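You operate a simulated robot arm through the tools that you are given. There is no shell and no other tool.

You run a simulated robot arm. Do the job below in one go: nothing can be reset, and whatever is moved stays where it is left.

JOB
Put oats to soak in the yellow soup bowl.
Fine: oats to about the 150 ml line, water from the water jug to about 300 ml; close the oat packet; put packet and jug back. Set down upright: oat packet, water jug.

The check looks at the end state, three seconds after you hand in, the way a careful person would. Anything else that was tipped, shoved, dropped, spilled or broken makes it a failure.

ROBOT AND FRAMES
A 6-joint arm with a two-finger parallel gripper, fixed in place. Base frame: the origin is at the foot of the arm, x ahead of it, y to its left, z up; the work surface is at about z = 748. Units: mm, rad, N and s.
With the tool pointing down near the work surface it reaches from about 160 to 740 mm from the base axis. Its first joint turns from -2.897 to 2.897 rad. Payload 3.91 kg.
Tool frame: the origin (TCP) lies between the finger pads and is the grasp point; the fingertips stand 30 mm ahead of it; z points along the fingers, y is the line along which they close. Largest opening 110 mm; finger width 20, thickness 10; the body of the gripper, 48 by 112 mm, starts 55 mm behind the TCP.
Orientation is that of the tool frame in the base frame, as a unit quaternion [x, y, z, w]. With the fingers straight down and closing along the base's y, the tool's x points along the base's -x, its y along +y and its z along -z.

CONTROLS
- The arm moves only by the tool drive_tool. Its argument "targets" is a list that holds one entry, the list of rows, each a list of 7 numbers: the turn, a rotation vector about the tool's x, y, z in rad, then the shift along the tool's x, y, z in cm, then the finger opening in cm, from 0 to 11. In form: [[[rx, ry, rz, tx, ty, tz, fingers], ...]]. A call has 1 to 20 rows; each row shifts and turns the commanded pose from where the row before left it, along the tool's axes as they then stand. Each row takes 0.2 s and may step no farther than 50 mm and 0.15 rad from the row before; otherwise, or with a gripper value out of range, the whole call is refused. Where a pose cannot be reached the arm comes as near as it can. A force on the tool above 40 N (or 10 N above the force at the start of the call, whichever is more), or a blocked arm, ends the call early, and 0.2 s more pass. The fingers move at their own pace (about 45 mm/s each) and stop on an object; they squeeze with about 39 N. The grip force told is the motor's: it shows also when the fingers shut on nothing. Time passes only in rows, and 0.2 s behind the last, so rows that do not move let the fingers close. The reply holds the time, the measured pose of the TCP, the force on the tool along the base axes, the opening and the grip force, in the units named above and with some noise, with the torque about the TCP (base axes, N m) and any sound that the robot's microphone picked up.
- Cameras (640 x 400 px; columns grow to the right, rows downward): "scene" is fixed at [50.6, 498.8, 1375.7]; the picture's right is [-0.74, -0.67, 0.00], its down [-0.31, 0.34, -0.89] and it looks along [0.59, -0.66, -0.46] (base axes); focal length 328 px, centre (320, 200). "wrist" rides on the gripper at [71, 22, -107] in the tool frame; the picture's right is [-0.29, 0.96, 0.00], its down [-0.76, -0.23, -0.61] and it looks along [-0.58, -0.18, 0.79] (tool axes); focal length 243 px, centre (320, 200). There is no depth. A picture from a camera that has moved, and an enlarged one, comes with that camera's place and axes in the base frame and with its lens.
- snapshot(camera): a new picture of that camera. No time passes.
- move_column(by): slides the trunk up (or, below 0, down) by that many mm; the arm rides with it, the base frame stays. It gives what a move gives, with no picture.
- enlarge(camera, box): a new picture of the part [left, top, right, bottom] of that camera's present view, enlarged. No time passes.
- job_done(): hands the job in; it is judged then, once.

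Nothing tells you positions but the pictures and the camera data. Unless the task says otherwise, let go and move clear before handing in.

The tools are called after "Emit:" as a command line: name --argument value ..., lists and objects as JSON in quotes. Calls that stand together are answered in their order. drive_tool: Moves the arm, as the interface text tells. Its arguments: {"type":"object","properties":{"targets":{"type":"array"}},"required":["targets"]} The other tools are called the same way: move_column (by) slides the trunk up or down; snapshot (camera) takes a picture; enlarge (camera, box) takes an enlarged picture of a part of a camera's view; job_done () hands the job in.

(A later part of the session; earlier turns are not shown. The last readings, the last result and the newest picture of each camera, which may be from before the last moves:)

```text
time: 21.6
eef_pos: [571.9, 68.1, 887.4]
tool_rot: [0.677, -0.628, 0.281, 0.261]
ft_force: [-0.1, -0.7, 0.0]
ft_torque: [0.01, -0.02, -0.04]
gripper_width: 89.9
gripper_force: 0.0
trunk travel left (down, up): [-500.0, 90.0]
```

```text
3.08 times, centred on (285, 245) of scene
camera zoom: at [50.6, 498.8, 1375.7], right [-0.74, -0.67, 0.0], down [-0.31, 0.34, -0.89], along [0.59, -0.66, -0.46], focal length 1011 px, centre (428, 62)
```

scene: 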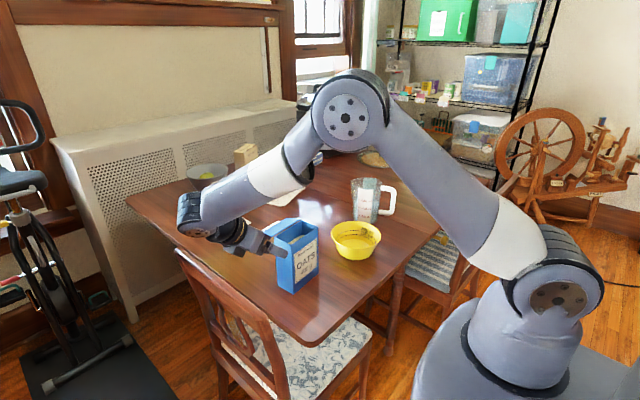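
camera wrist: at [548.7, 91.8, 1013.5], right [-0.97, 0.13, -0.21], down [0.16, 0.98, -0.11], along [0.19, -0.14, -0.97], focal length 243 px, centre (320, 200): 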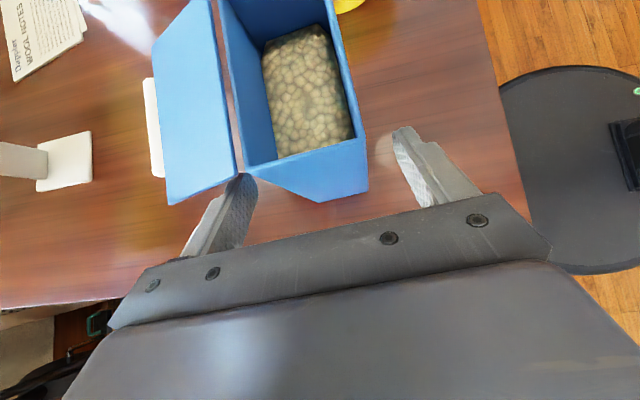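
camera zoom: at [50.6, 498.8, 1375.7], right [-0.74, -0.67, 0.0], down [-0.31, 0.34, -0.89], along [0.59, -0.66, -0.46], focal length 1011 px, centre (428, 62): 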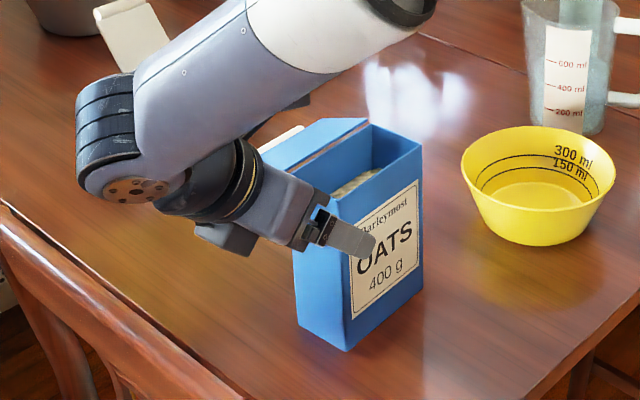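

The fingers straddle the packet with about 14 mm clearance on each side and pass clear of the lid. I'll advance the last 44 mm and close.

Emit:
drive_tool --targets '[[[0, 0, 0, 0, 0, 1.5, 9], [0, 0, 0, 0, 0, 1.5, 9], [0, 0, 0, 0, 0, 1.35, 9], [0, 0, 0, 0, 0, 0, 9]]]'

Emit:
snapshot --camera "wrist"

Emit:
enlarge --camera "scene" --box '[220, 180, 350, 310]'

```text
time: 22.6
eef_pos: [574.9, 37.6, 857.1]
tool_rot: [0.678, -0.628, 0.28, 0.26]
ft_force: [-0.4, 0.6, -0.3]
ft_torque: [-0.02, -0.01, 0.0]
gripper_width: 90.1
gripper_force: 0.0
trunk travel left (down, up): [-500.0, 90.0]
```

```text
taken
camera wrist: at [550.7, 60.6, 982.7], right [-0.97, 0.13, -0.21], down [0.16, 0.98, -0.11], along [0.19, -0.14, -0.97], focal length 243 px, centre (320, 200)
```

wrist: 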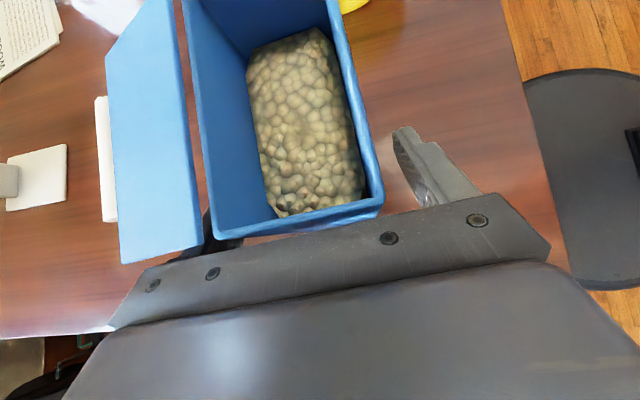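

```text
3.08 times, centred on (285, 245) of scene
camera zoom: at [50.6, 498.8, 1375.7], right [-0.74, -0.67, 0.0], down [-0.31, 0.34, -0.89], along [0.59, -0.66, -0.46], focal length 1011 px, centre (428, 62)
```

zoom: 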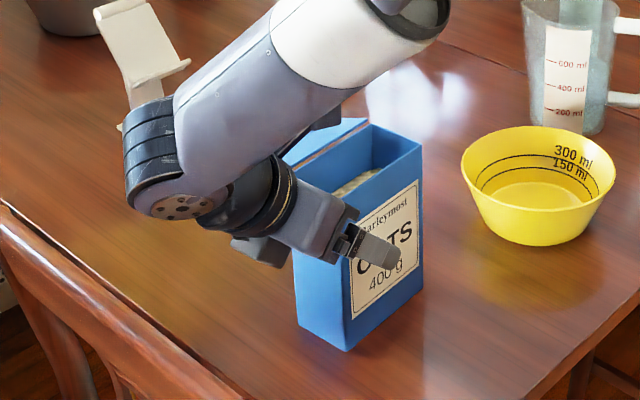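

Everything is clear. I'll close on the packet.

Emit:
drive_tool --targets '[[[0, 0, 0, 0, 0, 0, 5], [0, 0, 0, 0, 0, 0, 5], [0, 0, 0, 0, 0, 0, 5], [0, 0, 0, 0, 0, 0, 5], [0, 0, 0, 0, 0, 0, 5]]]'

Emit:
enlarge --camera "scene" --box '[220, 180, 350, 310]'

Emit:
snapshot --camera "wrist"

```text
time: 23.8
eef_pos: [574.4, 37.4, 857.8]
tool_rot: [0.677, -0.628, 0.28, 0.26]
ft_force: [1.3, -0.9, -0.7]
ft_torque: [0.11, -0.07, 0.03]
gripper_width: 59.8
gripper_force: 38.6
trunk travel left (down, up): [-500.0, 90.0]
```

```text
3.08 times, centred on (285, 245) of scene
camera zoom: at [50.6, 498.8, 1375.7], right [-0.74, -0.67, 0.0], down [-0.31, 0.34, -0.89], along [0.59, -0.66, -0.46], focal length 1011 px, centre (428, 62)
```

zoom: 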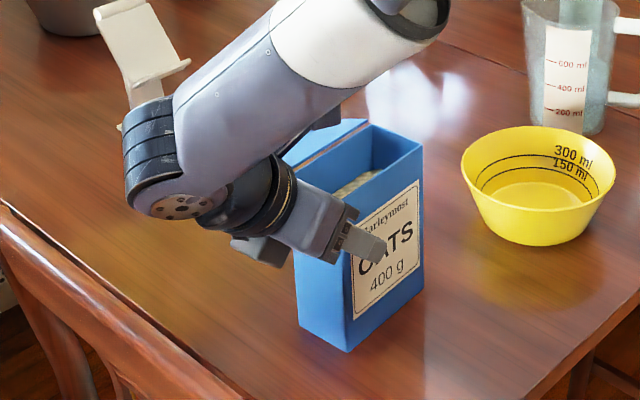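

```text
taken
camera wrist: at [550.7, 60.8, 982.9], right [-0.97, 0.13, -0.21], down [0.16, 0.98, -0.11], along [0.19, -0.14, -0.97], focal length 243 px, centre (320, 200)
```

wrist: 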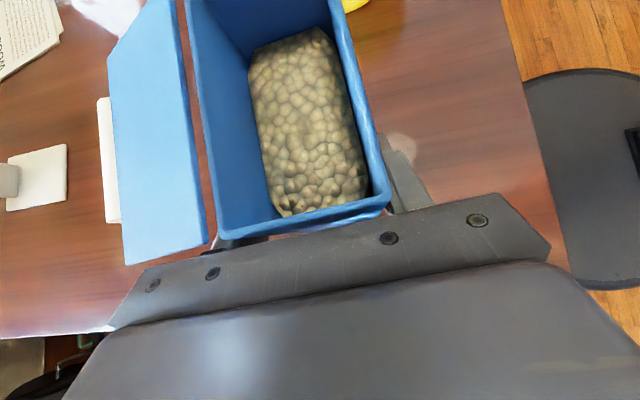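

I have the packet at 59.8 mm width. I'll lift it a little and check that it holds without slipping.

Emit:
drive_tool --targets '[[[0, 0, 0, 0.5, 0, -0.5, 5], [0, 0, 0, 1, 0, -1, 5], [0, 0, 0, 1, 0, -1, 5], [0, 0, 0, 0, 0, 0, 5], [0, 0, 0, 0, 0, 0, 5]]]'

Emit:
enlarge --camera "scene" --box '[220, 180, 350, 310]'

```text
time: 25.0
eef_pos: [573.4, 38.4, 892.2]
tool_rot: [0.678, -0.627, 0.281, 0.26]
ft_force: [-0.3, 0.7, -4.0]
ft_torque: [0.12, 0.04, 0.04]
gripper_width: 59.8
gripper_force: 39.5
trunk travel left (down, up): [-500.0, 90.0]
```

```text
3.08 times, centred on (285, 245) of scene
camera zoom: at [50.6, 498.8, 1375.7], right [-0.74, -0.67, 0.0], down [-0.31, 0.34, -0.89], along [0.59, -0.66, -0.46], focal length 1011 px, centre (428, 62)
```

zoom: 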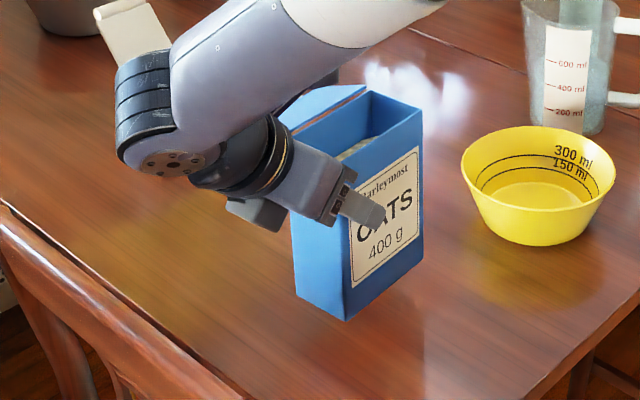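

The packet is held firmly at about 4 N. I'll lift it higher and carry it towards the bowl, still upright.

Emit:
drive_tool --targets '[[[0, 0, 0, 2.55, 0, -2.55, 5], [0, 0, 0, 2.55, 0, -2.55, 5], [0, 0, 0, 2.55, 0, -2.55, 5], [0, 0, 0, 1.51, 1.24, 1.51, 5], [0, 0, 0, 1.51, 1.24, 1.51, 5], [0, 0, 0, 1.51, 1.24, 1.51, 5], [0, 0, 0, 1.51, 1.24, 1.51, 5], [0, 0, 0, 1.51, 1.24, 1.51, 5], [0, 0, 0, 0, 0, 0, 5]]]'

Emit:
snapshot --camera "wrist"

Emit:
snapshot --camera "scene"

```text
time: 27.0
eef_pos: [518.9, -73.4, 999.9]
tool_rot: [0.678, -0.628, 0.281, 0.26]
ft_force: [0.2, -0.6, -3.2]
ft_torque: [0.13, -0.02, 0.01]
gripper_width: 59.8
gripper_force: 39.2
trunk travel left (down, up): [-500.0, 90.0]
```

```text
taken
camera wrist: at [495.0, -50.1, 1125.7], right [-0.97, 0.13, -0.21], down [0.16, 0.98, -0.11], along [0.19, -0.14, -0.97], focal length 243 px, centre (320, 200)
```

wrist: 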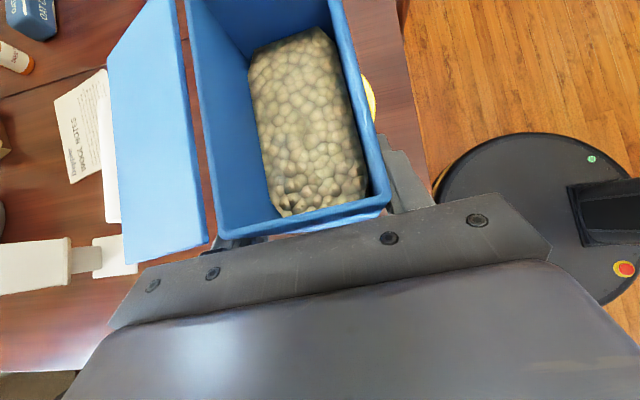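

```text
taken
```

scene: 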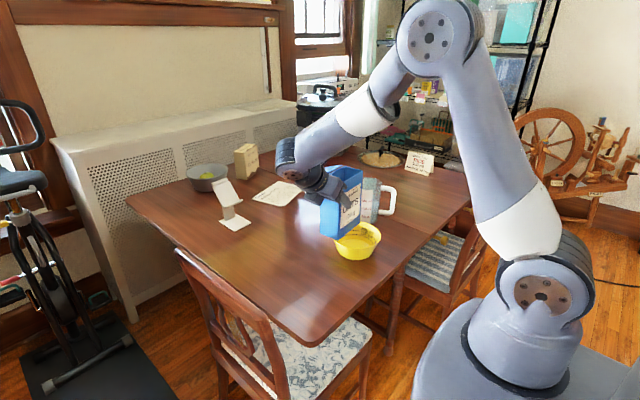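

The packet is hanging upright just beside and above the bowl, as planned. I'll tilt it about 25°, lower it, tilt on to about 40°, and look.

Emit:
drive_tool --targets '[[[0, -0.1, 0, 0, 0, 0, 5], [0, -0.1, 0, 0, 0, 0, 5], [0, -0.12, 0, 0, 0, 0, 5], [0, -0.116, 0, 0, 0, 0, 5], [0, 0, 0, -0.85, 0, 2.35, 5], [0, 0, 0, -0.85, 0, 2.35, 5], [0, -0.09, 0, 0, 0, 0, 5], [0, -0.09, 0, 0, 0, 0, 5], [0, -0.08, 0, 0, 0, 0, 5], [0, 0, 0, 0, 0, 0, 5]]]'

Emit:
snapshot --camera "wrist"

Emit:
enlarge --camera "scene" --box '[270, 140, 430, 280]'

```text
time: 29.2
eef_pos: [519.5, -74.8, 949.6]
tool_rot: [0.733, -0.679, 0.032, 0.03]
ft_force: [-0.8, -0.1, -3.9]
ft_torque: [0.02, 0.01, 0.0]
gripper_width: 59.7
gripper_force: 39.1
trunk travel left (down, up): [-500.0, 90.0]
```

```text
taken
camera wrist: at [502.9, -137.5, 1062.8], right [-0.98, 0.22, -0.03], down [0.17, 0.83, 0.54], along [0.14, 0.52, -0.84], focal length 243 px, centre (320, 200)
```

wrist: 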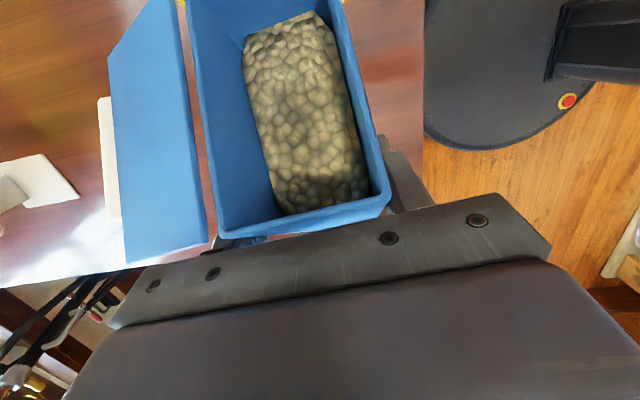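

```text
2.86 times, centred on (350, 210) of scene
camera zoom: at [50.6, 498.8, 1375.7], right [-0.74, -0.67, 0.0], down [-0.31, 0.34, -0.89], along [0.59, -0.66, -0.46], focal length 938 px, centre (234, 171)
```

zoom: 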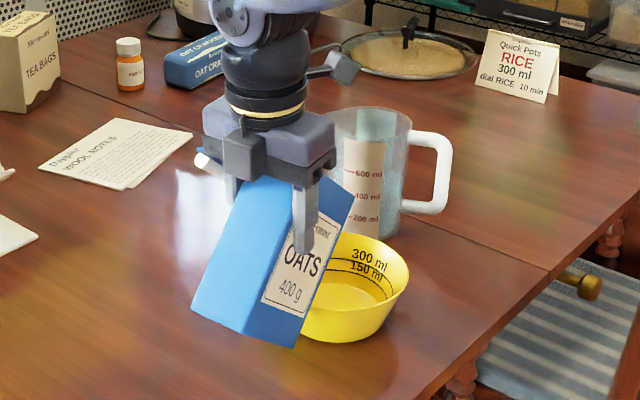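

The oats have shifted towards the lip but nothing has poured yet at about 40°. I'll lower it slightly and tilt on to about 50°.

Emit:
drive_tool --targets '[[[0, 0, 0, 0, 0, 1.5, 5], [0, -0.06, 0, 0, 0, 0, 5], [0, -0.06, 0, 0, 0, 0, 5], [0, -0.055, 0, 0, 0, 0, 5], [0, 0, 0, 0, 0, 0, 5], [0, 0, 0, 0, 0, 0, 5]]]'

Emit:
snapshot --camera "wrist"

Emit:
enlarge --camera "scene" --box '[270, 140, 430, 280]'

```text
time: 30.6
eef_pos: [519.7, -74.9, 936.1]
tool_rot: [0.733, -0.679, -0.032, -0.029]
ft_force: [0.2, 1.0, -3.0]
ft_torque: [-0.06, 0.0, -0.01]
gripper_width: 59.8
gripper_force: 38.7
trunk travel left (down, up): [-500.0, 90.0]
```

```text
taken
camera wrist: at [504.3, -157.1, 1036.3], right [-0.98, 0.22, 0.03], down [0.18, 0.72, 0.67], along [0.13, 0.66, -0.74], focal length 243 px, centre (320, 200)
```

wrist: 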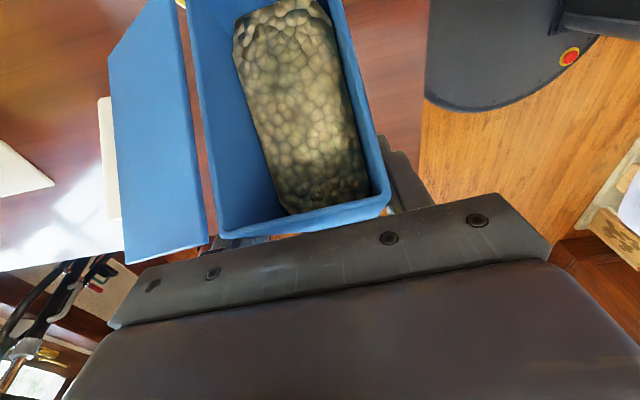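

```text
2.86 times, centred on (350, 210) of scene
camera zoom: at [50.6, 498.8, 1375.7], right [-0.74, -0.67, 0.0], down [-0.31, 0.34, -0.89], along [0.59, -0.66, -0.46], focal length 938 px, centre (234, 171)
```

zoom: 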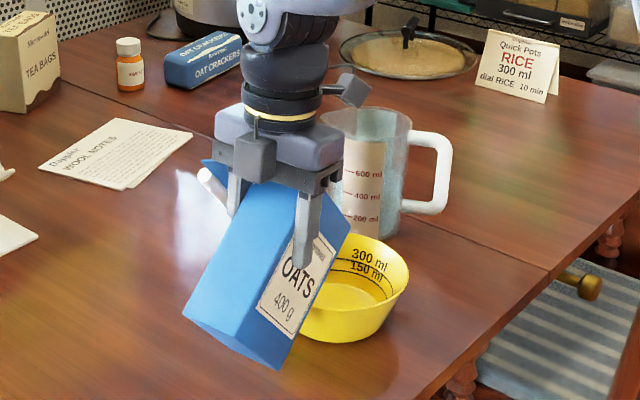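

The oats have slid close to the lip at about 50°. I'll go on in smaller steps, checking after each.

Emit:
drive_tool --targets '[[[0, -0.03, 0, 0.2, 0, 0.4, 5], [0, -0.03, 0, 0.2, 0, 0.4, 5], [0, 0, 0, 0, 0, 0, 5], [0, 0, 0, 0, 0, 0, 5]]]'

Emit:
enlarge --camera "wrist" --box '[160, 0, 420, 240]'

Emit:
enlarge --camera "scene" --box '[300, 190, 420, 280]'

```text
time: 31.6
eef_pos: [519.6, -78.0, 927.3]
tool_rot: [0.732, -0.678, -0.054, -0.05]
ft_force: [-0.5, 1.1, -3.3]
ft_torque: [-0.06, 0.01, 0.03]
gripper_width: 59.6
gripper_force: 39.0
trunk travel left (down, up): [-500.0, 90.0]
```

```text
1.67 times, centred on (290, 120) of wrist
camera zoom: at [505.2, -165.4, 1022.6], right [-0.98, 0.21, 0.04], down [0.18, 0.68, 0.71], along [0.12, 0.7, -0.7], focal length 404 px, centre (370, 333)
```

zoom: 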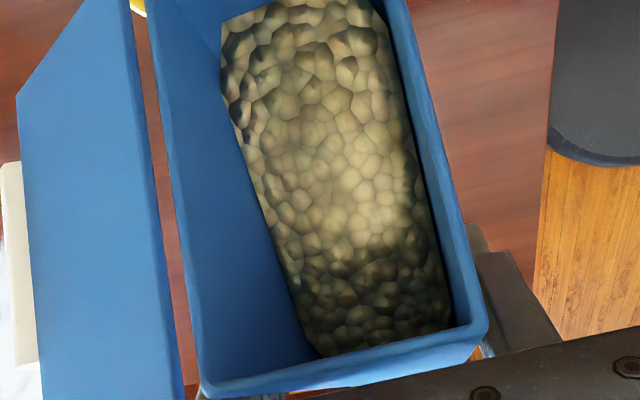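

```text
4.44 times, centred on (360, 235) of scene
camera zoom: at [50.6, 498.8, 1375.7], right [-0.74, -0.67, 0.0], down [-0.31, 0.34, -0.89], along [0.59, -0.66, -0.46], focal length 1460 px, centre (142, 44)
```

zoom: 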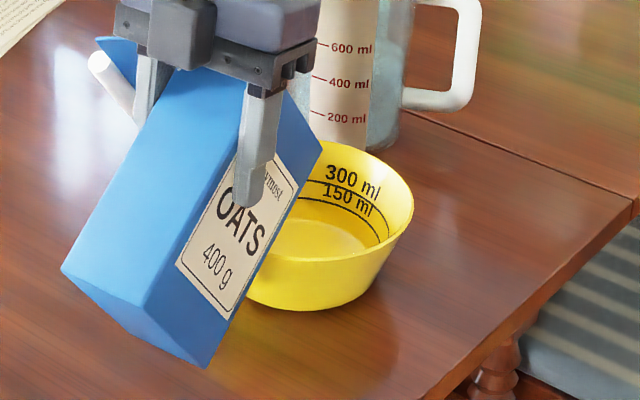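

Still no oats in the bowl at about 54°. I'll keep tilting gently.

Emit:
drive_tool --targets '[[[0, -0.03, 0, 0.3, 0, 0, 5], [0, -0.03, 0, 0.3, 0, 0, 5], [0, 0, 0, 0, 0, 0, 5], [0, 0, 0, 0, 0, 0, 5]]]'

Emit:
enlarge --camera "wrist" --box '[160, 0, 420, 240]'

Emit:
enlarge --camera "scene" --box '[300, 190, 420, 280]'

```text
time: 32.6
eef_pos: [520.2, -83.6, 926.7]
tool_rot: [0.729, -0.676, -0.076, -0.07]
ft_force: [0.2, -0.5, -3.6]
ft_torque: [-0.05, 0.02, 0.01]
gripper_width: 59.7
gripper_force: 39.3
trunk travel left (down, up): [-500.0, 90.0]
```

```text
1.67 times, centred on (290, 120) of wrist
camera zoom: at [506.3, -176.9, 1016.6], right [-0.98, 0.21, 0.06], down [0.18, 0.64, 0.75], along [0.12, 0.74, -0.66], focal length 404 px, centre (370, 333)
```

zoom: 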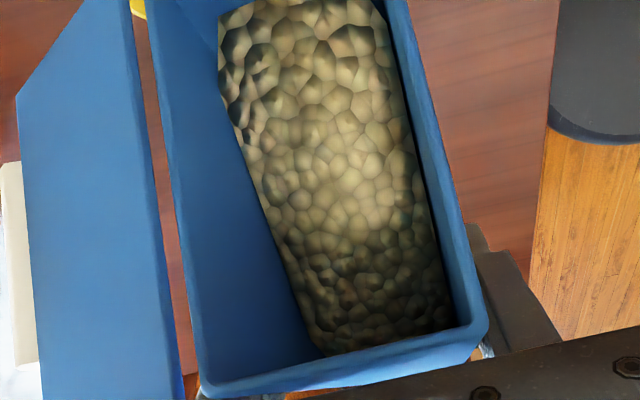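

```text
4.44 times, centred on (360, 235) of scene
camera zoom: at [50.6, 498.8, 1375.7], right [-0.74, -0.67, 0.0], down [-0.31, 0.34, -0.89], along [0.59, -0.66, -0.46], focal length 1460 px, centre (142, 44)
```

zoom: 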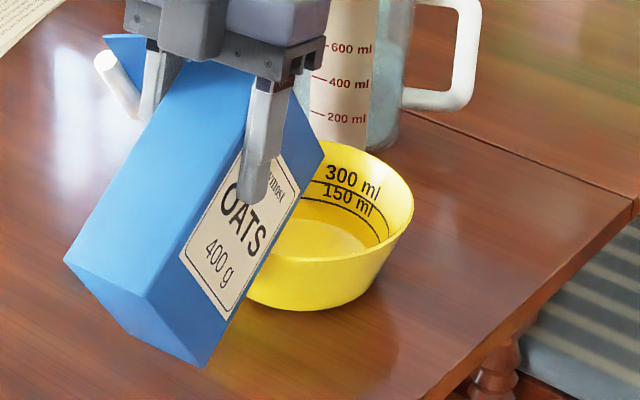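

The surface is creeping towards the lip at about 57°, with no flow yet. Another small step.

Emit:
drive_tool --targets '[[[0, -0.03, 0, 0.2, 0, 0, 5], [0, -0.03, 0, 0.2, 0, 0, 5], [0, 0, 0, 0, 0, 0, 5], [0, 0, 0, 0, 0, 0, 5]]]'

Emit:
enlarge --camera "wrist" --box '[160, 0, 420, 240]'

Emit:
enlarge --camera "scene" --box '[300, 190, 420, 280]'

```text
time: 33.6
eef_pos: [522.3, -87.7, 925.7]
tool_rot: [0.727, -0.673, -0.098, -0.09]
ft_force: [0.3, 0.0, -3.0]
ft_torque: [-0.04, 0.01, -0.01]
gripper_width: 59.9
gripper_force: 38.9
trunk travel left (down, up): [-500.0, 90.0]
```

```text
1.67 times, centred on (290, 120) of wrist
camera zoom: at [507.5, -186.2, 1010.3], right [-0.98, 0.21, 0.08], down [0.19, 0.59, 0.79], along [0.12, 0.78, -0.61], focal length 404 px, centre (370, 333)
```

zoom: 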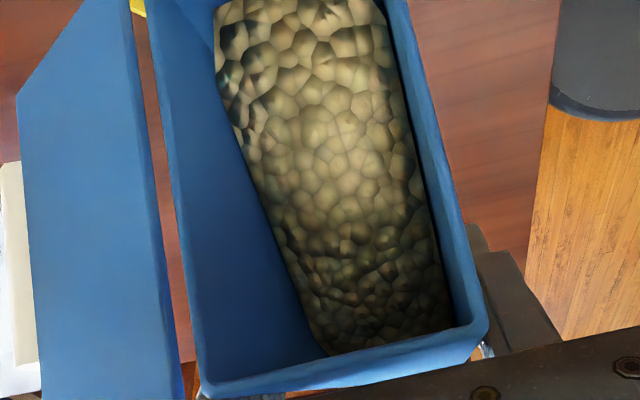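

```text
4.44 times, centred on (360, 235) of scene
camera zoom: at [50.6, 498.8, 1375.7], right [-0.74, -0.67, 0.0], down [-0.31, 0.34, -0.89], along [0.59, -0.66, -0.46], focal length 1460 px, centre (142, 44)
```

zoom: 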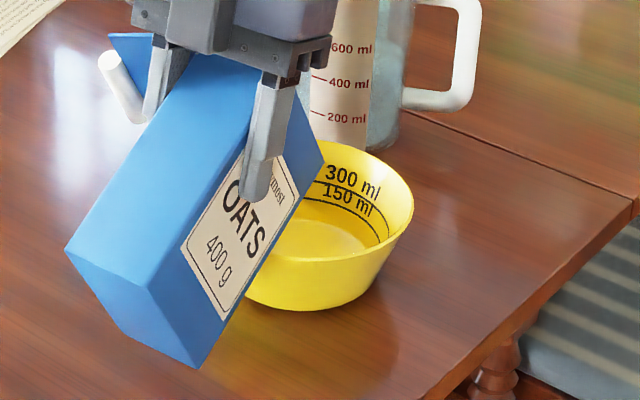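

No flow at about 60°. I'll continue with the same step size.

Emit:
drive_tool --targets '[[[0, -0.03, 0, 0.1, 0, 0, 5], [0, -0.03, 0, 0.1, 0, 0, 5], [0, 0, 0, 0, 0, 0, 5], [0, 0, 0, 0, 0, 0, 5]]]'

Emit:
enlarge --camera "wrist" --box '[160, 0, 420, 240]'

Emit:
enlarge --camera "scene" --box '[300, 190, 420, 280]'

```text
time: 34.6
eef_pos: [521.4, -89.1, 926.1]
tool_rot: [0.724, -0.671, -0.119, -0.11]
ft_force: [0.5, -0.3, -2.8]
ft_torque: [-0.07, 0.02, 0.0]
gripper_width: 59.7
gripper_force: 39.3
trunk travel left (down, up): [-500.0, 90.0]
```

```text
1.67 times, centred on (290, 120) of wrist
camera zoom: at [507.7, -193.1, 1003.7], right [-0.98, 0.2, 0.09], down [0.19, 0.54, 0.82], along [0.11, 0.82, -0.57], focal length 404 px, centre (370, 333)
```

zoom: 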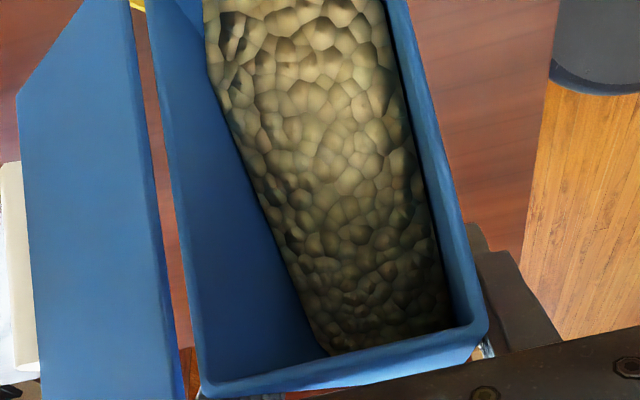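

```text
4.44 times, centred on (360, 235) of scene
camera zoom: at [50.6, 498.8, 1375.7], right [-0.74, -0.67, 0.0], down [-0.31, 0.34, -0.89], along [0.59, -0.66, -0.46], focal length 1460 px, centre (142, 44)
```

zoom: 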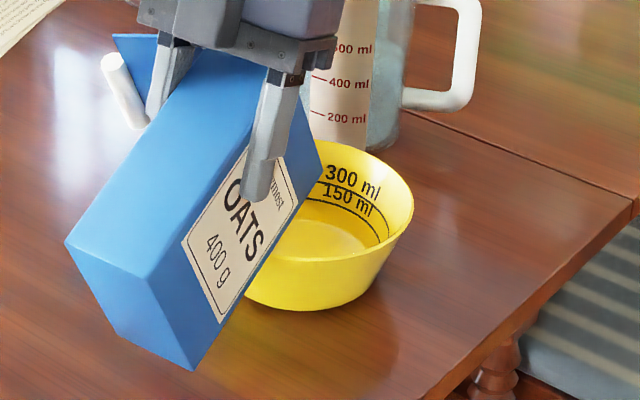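

The oats are now moving towards the lip at about 64°. I'll use finer steps from here.

Emit:
drive_tool --targets '[[[0, -0.02, 0, 0.1, 0, 0, 5], [0, -0.02, 0, 0.1, 0, 0, 5], [0, 0, 0, 0, 0, 0, 5], [0, 0, 0, 0, 0, 0, 5]]]'

Emit:
enlarge --camera "wrist" --box '[160, 0, 420, 240]'

Emit:
enlarge --camera "scene" --box '[300, 190, 420, 280]'

```text
time: 35.6
eef_pos: [521.3, -91.8, 924.8]
tool_rot: [0.721, -0.668, -0.133, -0.124]
ft_force: [0.4, -0.2, -3.1]
ft_torque: [-0.06, -0.02, -0.01]
gripper_width: 59.8
gripper_force: 39.1
trunk travel left (down, up): [-500.0, 90.0]
```

```text
1.67 times, centred on (290, 120) of wrist
camera zoom: at [507.8, -198.2, 998.3], right [-0.97, 0.2, 0.1], down [0.19, 0.51, 0.84], along [0.11, 0.84, -0.53], focal length 404 px, centre (370, 333)
```

zoom: 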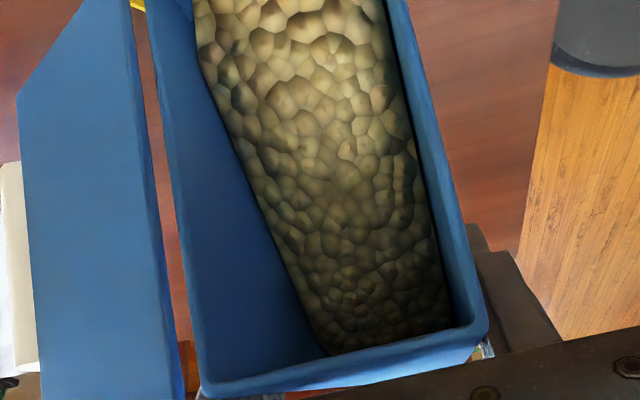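

```text
4.44 times, centred on (360, 235) of scene
camera zoom: at [50.6, 498.8, 1375.7], right [-0.74, -0.67, 0.0], down [-0.31, 0.34, -0.89], along [0.59, -0.66, -0.46], focal length 1460 px, centre (142, 44)
```

zoom: 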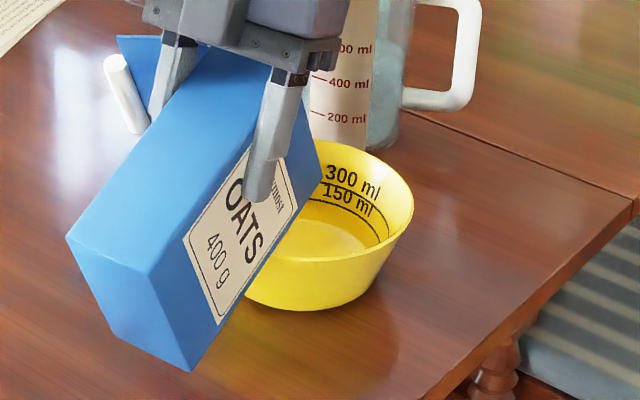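

Not flowing yet at about 66°, though the oats are nearly at the lip. Another small step.

Emit:
drive_tool --targets '[[[0, -0.02, 0, 0.1, 0, 0, 5], [0, -0.02, 0, 0.1, 0, 0, 5], [0, 0, 0, 0, 0, 0, 5], [0, 0, 0, 0, 0, 0, 5]]]'

Emit:
enlarge --camera "wrist" --box '[160, 0, 420, 240]'

Emit:
enlarge --camera "scene" --box '[300, 190, 420, 280]'

```text
time: 36.6
eef_pos: [521.3, -92.8, 922.9]
tool_rot: [0.718, -0.666, -0.148, -0.137]
ft_force: [0.3, 0.7, -3.8]
ft_torque: [-0.09, 0.02, 0.0]
gripper_width: 59.9
gripper_force: 39.4
trunk travel left (down, up): [-500.0, 90.0]
```

```text
1.67 times, centred on (290, 120) of wrist
camera zoom: at [507.8, -202.9, 993.8], right [-0.97, 0.19, 0.12], down [0.2, 0.47, 0.86], along [0.11, 0.86, -0.5], focal length 404 px, centre (370, 333)
```

zoom: 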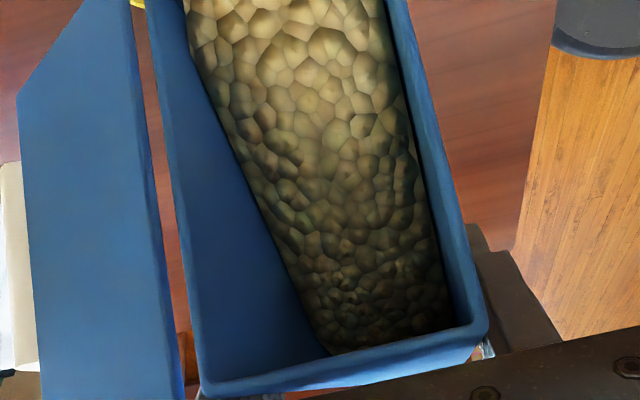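

```text
4.44 times, centred on (360, 235) of scene
camera zoom: at [50.6, 498.8, 1375.7], right [-0.74, -0.67, 0.0], down [-0.31, 0.34, -0.89], along [0.59, -0.66, -0.46], focal length 1460 px, centre (142, 44)
```

zoom: 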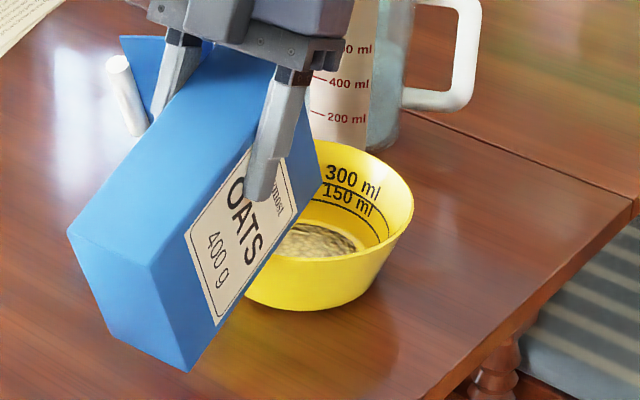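

Oats have begun to fall into the bowl. I'll hold here for a moment and see how much flows.

Emit:
drive_tool --targets '[[[0, 0, 0, 0, 0, 0, 5], [0, 0, 0, 0, 0, 0, 5]]]'

Emit:
enlarge --camera "scene" --box '[310, 200, 390, 270]'

Emit:
enlarge --camera "wrist" --box '[160, 0, 420, 240]'

```text
time: 37.2
eef_pos: [521.4, -93.9, 924.2]
tool_rot: [0.718, -0.666, -0.149, -0.137]
ft_force: [-0.6, -0.2, -3.6]
ft_torque: [-0.08, 0.01, -0.01]
gripper_width: 59.7
gripper_force: 39.1
trunk travel left (down, up): [-500.0, 90.0]
```

```text
5.71 times, centred on (350, 235) of scene
camera zoom: at [50.6, 498.8, 1375.7], right [-0.74, -0.67, 0.0], down [-0.31, 0.34, -0.89], along [0.59, -0.66, -0.46], focal length 1877 px, centre (149, 0)
```

zoom: 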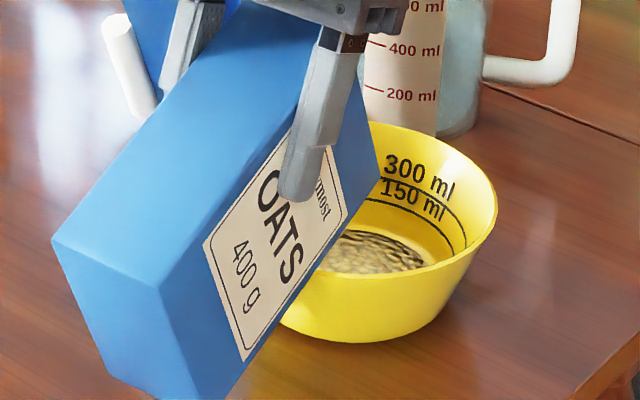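

```text
1.67 times, centred on (290, 120) of wrist
camera zoom: at [507.8, -202.8, 993.9], right [-0.97, 0.19, 0.11], down [0.2, 0.47, 0.86], along [0.11, 0.86, -0.5], focal length 404 px, centre (370, 333)
```

zoom: 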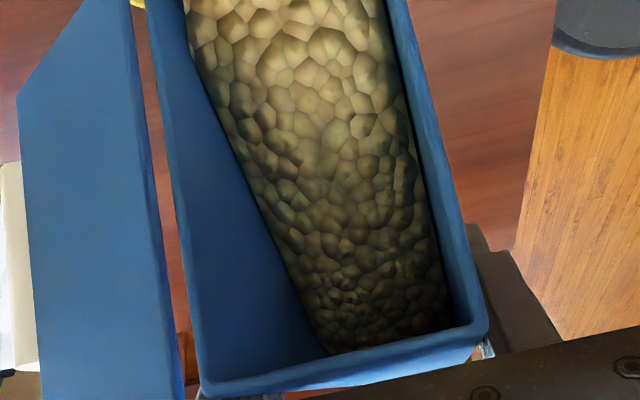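

The flow stops by itself when I hold still, so tilt controls the amount well. I'll tilt in small increments, keeping the lip over the bowl.

Emit:
drive_tool --targets '[[[0, -0.03, 0, 0.13, 0, -0.26, 5], [0, -0.03, 0, 0.13, 0, -0.26, 5], [0, -0.03, 0, 0.13, 0, -0.26, 5], [0, -0.03, 0, 0.13, 0, -0.26, 5], [0, 0, 0, 0, 0, 0, 5], [0, 0, 0, 0, 0, 0, 5]]]'

Emit:
enlarge --camera "scene" --box '[310, 200, 390, 270]'

Emit:
snapshot --camera "wrist"

```text
time: 38.6
eef_pos: [523.3, -101.3, 930.4]
tool_rot: [0.709, -0.656, -0.192, -0.177]
ft_force: [0.7, 0.9, -3.3]
ft_torque: [-0.1, -0.01, -0.02]
gripper_width: 59.8
gripper_force: 39.2
trunk travel left (down, up): [-500.0, 90.0]
```

```text
5.71 times, centred on (350, 235) of scene
camera zoom: at [50.6, 498.8, 1375.7], right [-0.74, -0.67, 0.0], down [-0.31, 0.34, -0.89], along [0.59, -0.66, -0.46], focal length 1877 px, centre (149, 0)
```

zoom: 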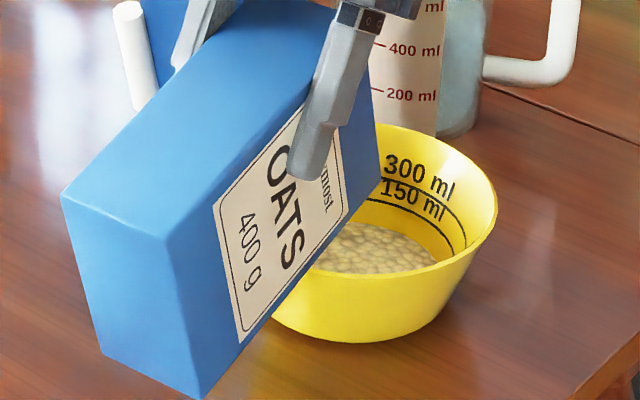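

```text
taken
camera wrist: at [509.0, -219.3, 987.7], right [-0.97, 0.18, 0.15], down [0.2, 0.37, 0.91], along [0.11, 0.91, -0.39], focal length 243 px, centre (320, 200)
```

wrist: 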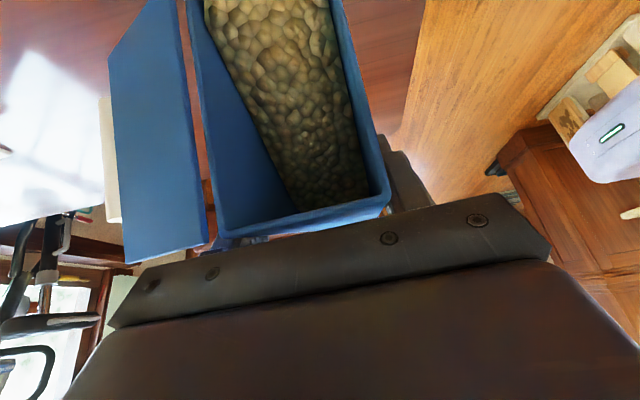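

The oats in the bowl have risen but are still clearly under the 150 ml line. Another increment.

Emit:
drive_tool --targets '[[[0, -0.03, 0, 0.14, 0, -0.3, 5], [0, -0.03, 0, 0.14, 0, -0.3, 5], [0, -0.03, 0, 0.14, 0, -0.3, 5], [0, 0, 0, 0, 0, 0, 5], [0, 0, 0, 0, 0, 0, 5]]]'

Emit:
enlarge --camera "scene" --box '[310, 200, 390, 270]'

Emit:
enlarge --camera "scene" --box '[350, 215, 385, 245]'

```text
time: 39.8
eef_pos: [523.1, -110.7, 936.7]
tool_rot: [0.699, -0.648, -0.222, -0.206]
ft_force: [0.3, 0.7, -3.0]
ft_torque: [-0.11, 0.01, -0.01]
gripper_width: 60.0
gripper_force: 38.5
trunk travel left (down, up): [-500.0, 90.0]
```

```text
5.71 times, centred on (350, 235) of scene
camera zoom: at [50.6, 498.8, 1375.7], right [-0.74, -0.67, 0.0], down [-0.31, 0.34, -0.89], along [0.59, -0.66, -0.46], focal length 1877 px, centre (149, 0)
```

zoom: 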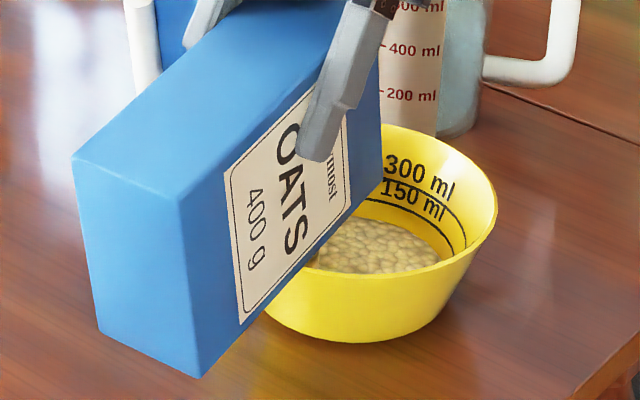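

```text
13.33 times, centred on (368, 230) of scene
camera zoom: at [50.6, 498.8, 1375.7], right [-0.74, -0.67, 0.0], down [-0.31, 0.34, -0.89], along [0.59, -0.66, -0.46], focal length 4379 px, centre (-313, -200)
```

zoom: 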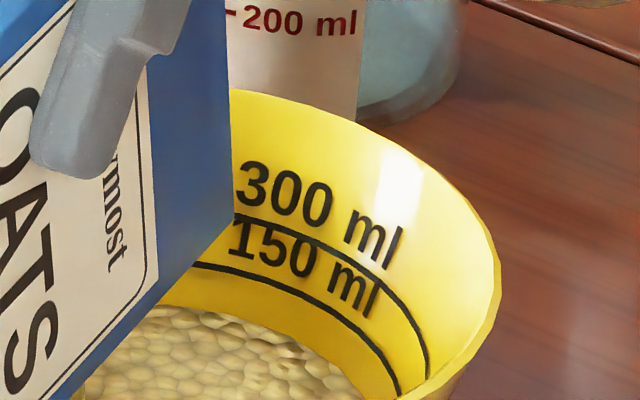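

The oats are perhaps 90 ml by the wall marks, still below the 150 line. Another increment.

Emit:
drive_tool --targets '[[[0, -0.03, 0, 0.14, 0, -0.3, 5], [0, -0.03, 0, 0.14, 0, -0.3, 5], [0, 0, 0, 0, 0, 0, 5], [0, 0, 0, 0, 0, 0, 5]]]'

Emit:
enlarge --camera "scene" --box '[310, 200, 390, 270]'

Emit:
enlarge --camera "scene" --box '[350, 215, 385, 245]'

```text
time: 40.8
eef_pos: [523.4, -117.5, 940.3]
tool_rot: [0.692, -0.641, -0.244, -0.226]
ft_force: [-1.0, 0.2, -2.9]
ft_torque: [-0.09, -0.03, -0.01]
gripper_width: 59.8
gripper_force: 38.6
trunk travel left (down, up): [-500.0, 90.0]
```

```text
5.71 times, centred on (350, 235) of scene
camera zoom: at [50.6, 498.8, 1375.7], right [-0.74, -0.67, 0.0], down [-0.31, 0.34, -0.89], along [0.59, -0.66, -0.46], focal length 1877 px, centre (149, 0)
```

zoom: 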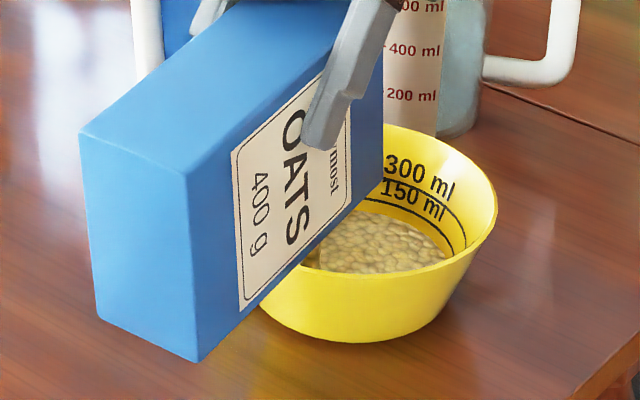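

```text
13.33 times, centred on (368, 230) of scene
camera zoom: at [50.6, 498.8, 1375.7], right [-0.74, -0.67, 0.0], down [-0.31, 0.34, -0.89], along [0.59, -0.66, -0.46], focal length 4379 px, centre (-313, -200)
```

zoom: 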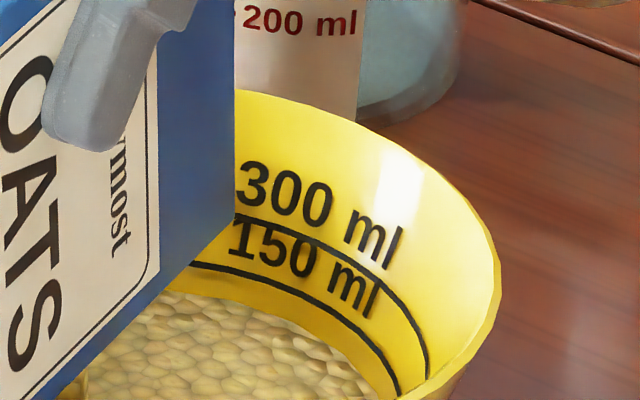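

The oats are now a few millimetres below the 150 ml line. I'll add one smaller increment.

Emit:
drive_tool --targets '[[[0, -0.02, 0, 0.1, 0, -0.2, 5], [0, -0.02, 0, 0.1, 0, -0.2, 5], [0, 0, 0, 0, 0, 0, 5], [0, 0, 0, 0, 0, 0, 5]]]'

Emit:
enlarge --camera "scene" --box '[310, 200, 390, 270]'

Emit:
enlarge --camera "scene" --box '[350, 215, 385, 245]'

```text
time: 41.8
eef_pos: [523.1, -121.1, 941.2]
tool_rot: [0.686, -0.637, -0.257, -0.239]
ft_force: [0.5, -0.7, -2.1]
ft_torque: [-0.07, -0.01, 0.01]
gripper_width: 59.6
gripper_force: 39.7
trunk travel left (down, up): [-500.0, 90.0]
```

```text
5.71 times, centred on (350, 235) of scene
camera zoom: at [50.6, 498.8, 1375.7], right [-0.74, -0.67, 0.0], down [-0.31, 0.34, -0.89], along [0.59, -0.66, -0.46], focal length 1877 px, centre (149, 0)
```

zoom: 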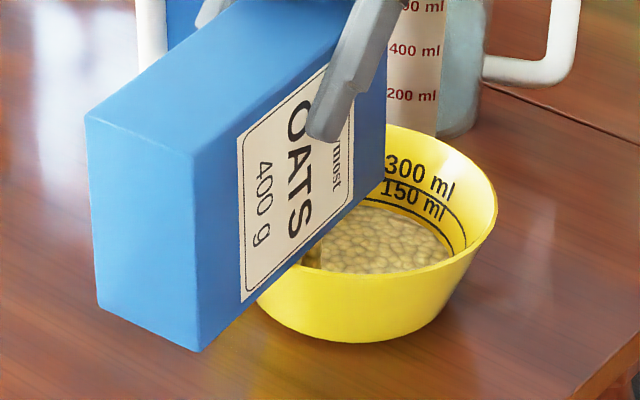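

```text
13.33 times, centred on (368, 230) of scene
camera zoom: at [50.6, 498.8, 1375.7], right [-0.74, -0.67, 0.0], down [-0.31, 0.34, -0.89], along [0.59, -0.66, -0.46], focal length 4379 px, centre (-313, -200)
```

zoom: 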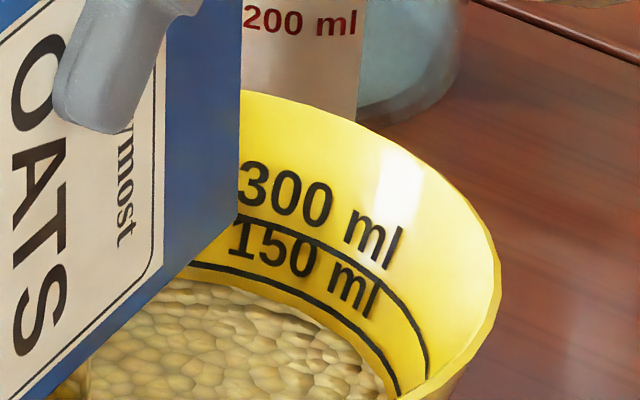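

It looks as if a thin stream is still falling at the lip. I'll hold briefly and check again.

Emit:
drive_tool --targets '[[[0, 0, 0, 0, 0, 0, 5], [0, 0, 0, 0, 0, 0, 5]]]'

Emit:
enlarge --camera "scene" --box '[310, 200, 390, 270]'

Emit:
enlarge --camera "scene" --box '[350, 215, 385, 245]'

```text
time: 42.4
eef_pos: [523.4, -121.4, 941.7]
tool_rot: [0.687, -0.636, -0.258, -0.239]
ft_force: [-0.5, -0.1, -1.9]
ft_torque: [-0.11, -0.03, 0.0]
gripper_width: 59.9
gripper_force: 39.2
trunk travel left (down, up): [-500.0, 90.0]
```

```text
5.71 times, centred on (350, 235) of scene
camera zoom: at [50.6, 498.8, 1375.7], right [-0.74, -0.67, 0.0], down [-0.31, 0.34, -0.89], along [0.59, -0.66, -0.46], focal length 1877 px, centre (149, 0)
```

zoom: 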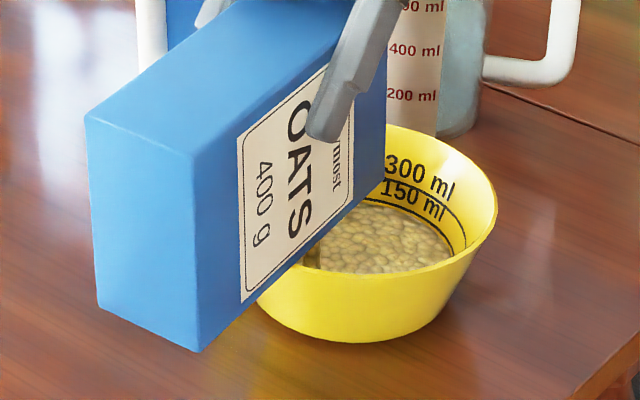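

```text
13.33 times, centred on (368, 230) of scene
camera zoom: at [50.6, 498.8, 1375.7], right [-0.74, -0.67, 0.0], down [-0.31, 0.34, -0.89], along [0.59, -0.66, -0.46], focal length 4379 px, centre (-313, -200)
```

zoom: 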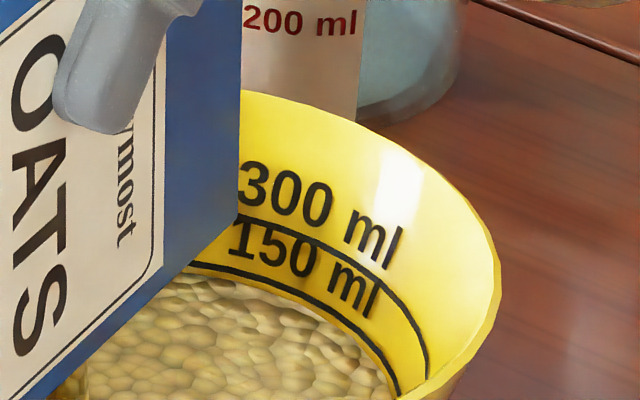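

The level has just reached the 150 ml line, so I'll tilt back now and raise the packet.

Emit:
drive_tool --targets '[[[0, 0.14, 0, -0.3, 0, -0.4, 5], [0, 0.14, 0, -0.4, 0, -0.9, 5], [0, 0.12, 0, -0.4, 0, -1.0, 5], [0, 0.12, 0, -0.3, 0, -1.0, 5], [0, 0.12, 0, -0.2, 0, -1.0, 5], [0, 0.12, 0, 0, 0, -1.0, 5], [0, 0.12, 0, 0.1, 0, -1.0, 5], [0, 0.12, 0, 0.3, 0, -1.0, 5], [0, 0.12, 0, 0.4, 0, -1.0, 5], [0, 0.12, 0, 0.5, 0, -0.9, 5], [0, 0.12, 0, 0.6, 0, -0.8, 5], [0, 0.117, 0, 0.6, 0, -0.7, 5], [0, 0, 0, 0, 0, 0, 5]]]'

Emit:
snapshot --camera "scene"

Emit:
snapshot --camera "wrist"

Emit:
enlarge --camera "scene" --box '[320, 210, 390, 270]'

```text
time: 45.2
eef_pos: [524.6, -130.3, 1058.9]
tool_rot: [0.681, -0.63, 0.274, 0.253]
ft_force: [0.5, -0.7, -2.7]
ft_torque: [0.08, -0.01, 0.03]
gripper_width: 59.7
gripper_force: 39.2
trunk travel left (down, up): [-500.0, 90.0]
```

```text
taken
```

scene: 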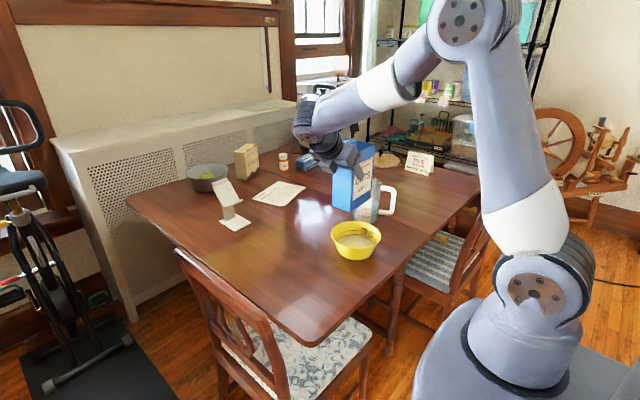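

```text
taken
camera wrist: at [500.6, -109.1, 1185.2], right [-0.97, 0.14, -0.2], down [0.16, 0.98, -0.09], along [0.19, -0.11, -0.98], focal length 243 px, centre (320, 200)
```

wrist: 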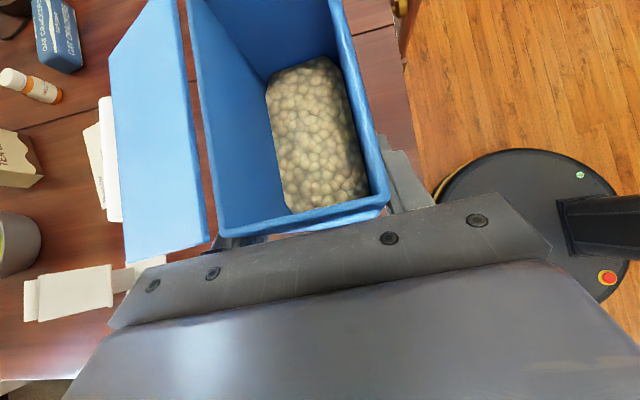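

```text
6.67 times, centred on (355, 240) of scene
camera zoom: at [50.6, 498.8, 1375.7], right [-0.74, -0.67, 0.0], down [-0.31, 0.34, -0.89], along [0.59, -0.66, -0.46], focal length 2190 px, centre (87, -67)
```

zoom: 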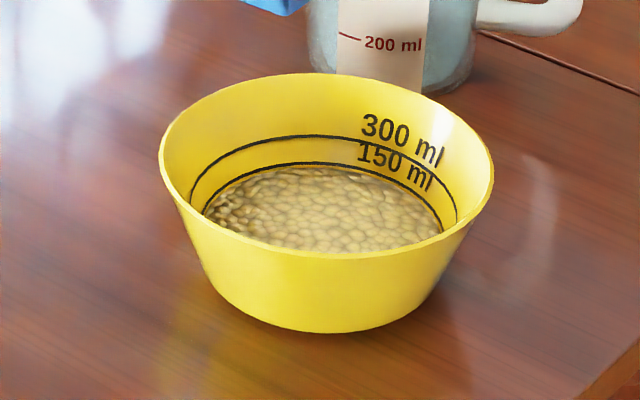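

The bowl now holds oats to about the 150 ml line. I'll enlarge to check the gap and look for spills.

Emit:
enlarge --camera "scene" --box '[335, 215, 375, 250]'

Emit:
enlarge --camera "scene" --box '[260, 200, 420, 320]'

```text
11.43 times, centred on (355, 232) of scene
camera zoom: at [50.6, 498.8, 1375.7], right [-0.74, -0.67, 0.0], down [-0.31, 0.34, -0.89], along [0.59, -0.66, -0.46], focal length 3754 px, centre (-80, -171)
```

zoom: 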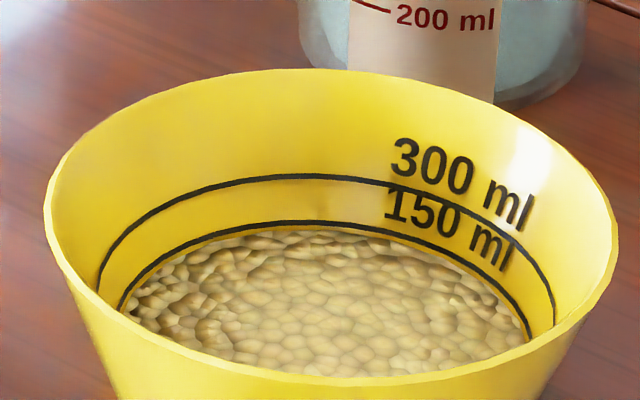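

```text
3.33 times, centred on (340, 260) of scene
camera zoom: at [50.6, 498.8, 1375.7], right [-0.74, -0.67, 0.0], down [-0.31, 0.34, -0.89], along [0.59, -0.66, -0.46], focal length 1095 px, centre (253, 0)
```

zoom: 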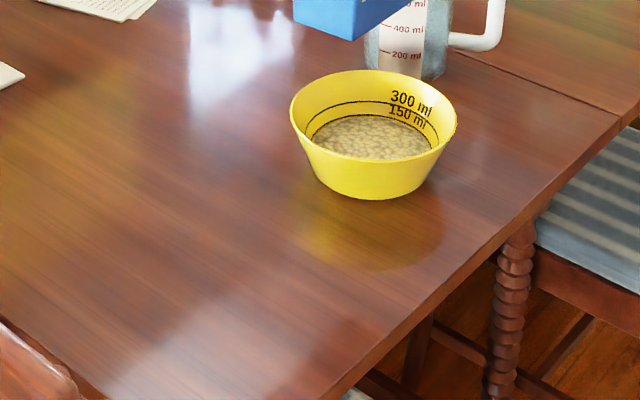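

The oats sit slightly under the line, perhaps 130 to 135 ml, and nothing has spilled. I'll tilt again along the reverse path to add a little more.

Emit:
drive_tool --targets '[[[0, -0.117, 0, -0.6, 0, 0.7, 5], [0, -0.12, 0, -0.6, 0, 0.8, 5], [0, -0.12, 0, -0.5, 0, 0.9, 5], [0, -0.12, 0, -0.4, 0, 1.0, 5], [0, -0.12, 0, -0.3, 0, 1.0, 5], [0, -0.12, 0, -0.1, 0, 1.0, 5], [0, -0.12, 0, 0, 0, 1.0, 5], [0, -0.12, 0, 0.2, 0, 1.0, 5], [0, -0.12, 0, 0.3, 0, 1.0, 5], [0, -0.12, 0, 0.4, 0, 1.0, 5], [0, 0, 0, 0, 0, 0, 5]]]'

Emit:
enlarge --camera "scene" --box '[310, 200, 390, 270]'

Emit:
enlarge --camera "scene" --box '[350, 215, 385, 245]'

```text
time: 47.6
eef_pos: [524.7, -135.7, 956.1]
tool_rot: [0.716, -0.663, -0.16, -0.147]
ft_force: [0.2, -0.3, -2.7]
ft_torque: [-0.04, 0.01, -0.01]
gripper_width: 59.7
gripper_force: 39.2
trunk travel left (down, up): [-500.0, 90.0]
```

```text
5.71 times, centred on (350, 235) of scene
camera zoom: at [50.6, 498.8, 1375.7], right [-0.74, -0.67, 0.0], down [-0.31, 0.34, -0.89], along [0.59, -0.66, -0.46], focal length 1877 px, centre (149, 0)
```

zoom: 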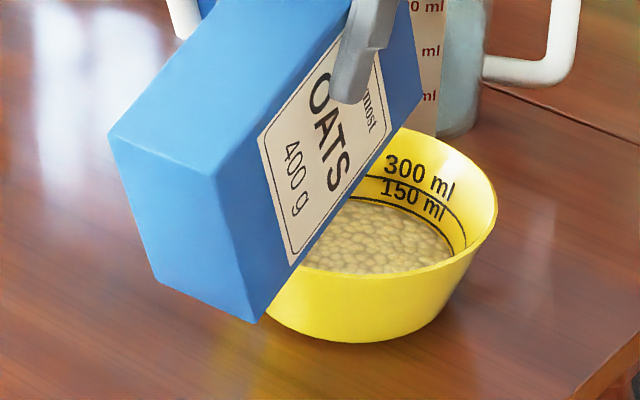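

```text
13.33 times, centred on (368, 230) of scene
camera zoom: at [50.6, 498.8, 1375.7], right [-0.74, -0.67, 0.0], down [-0.31, 0.34, -0.89], along [0.59, -0.66, -0.46], focal length 4379 px, centre (-313, -200)
```

zoom: 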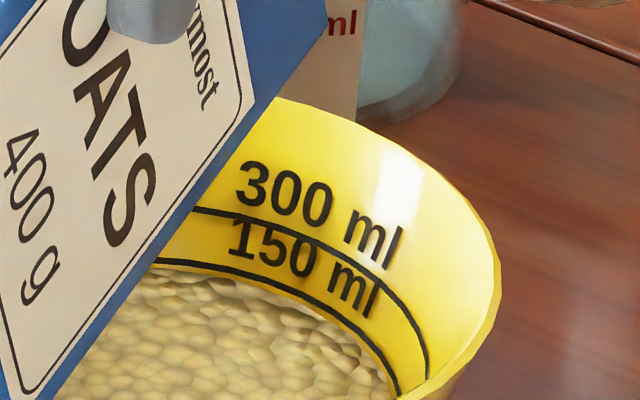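

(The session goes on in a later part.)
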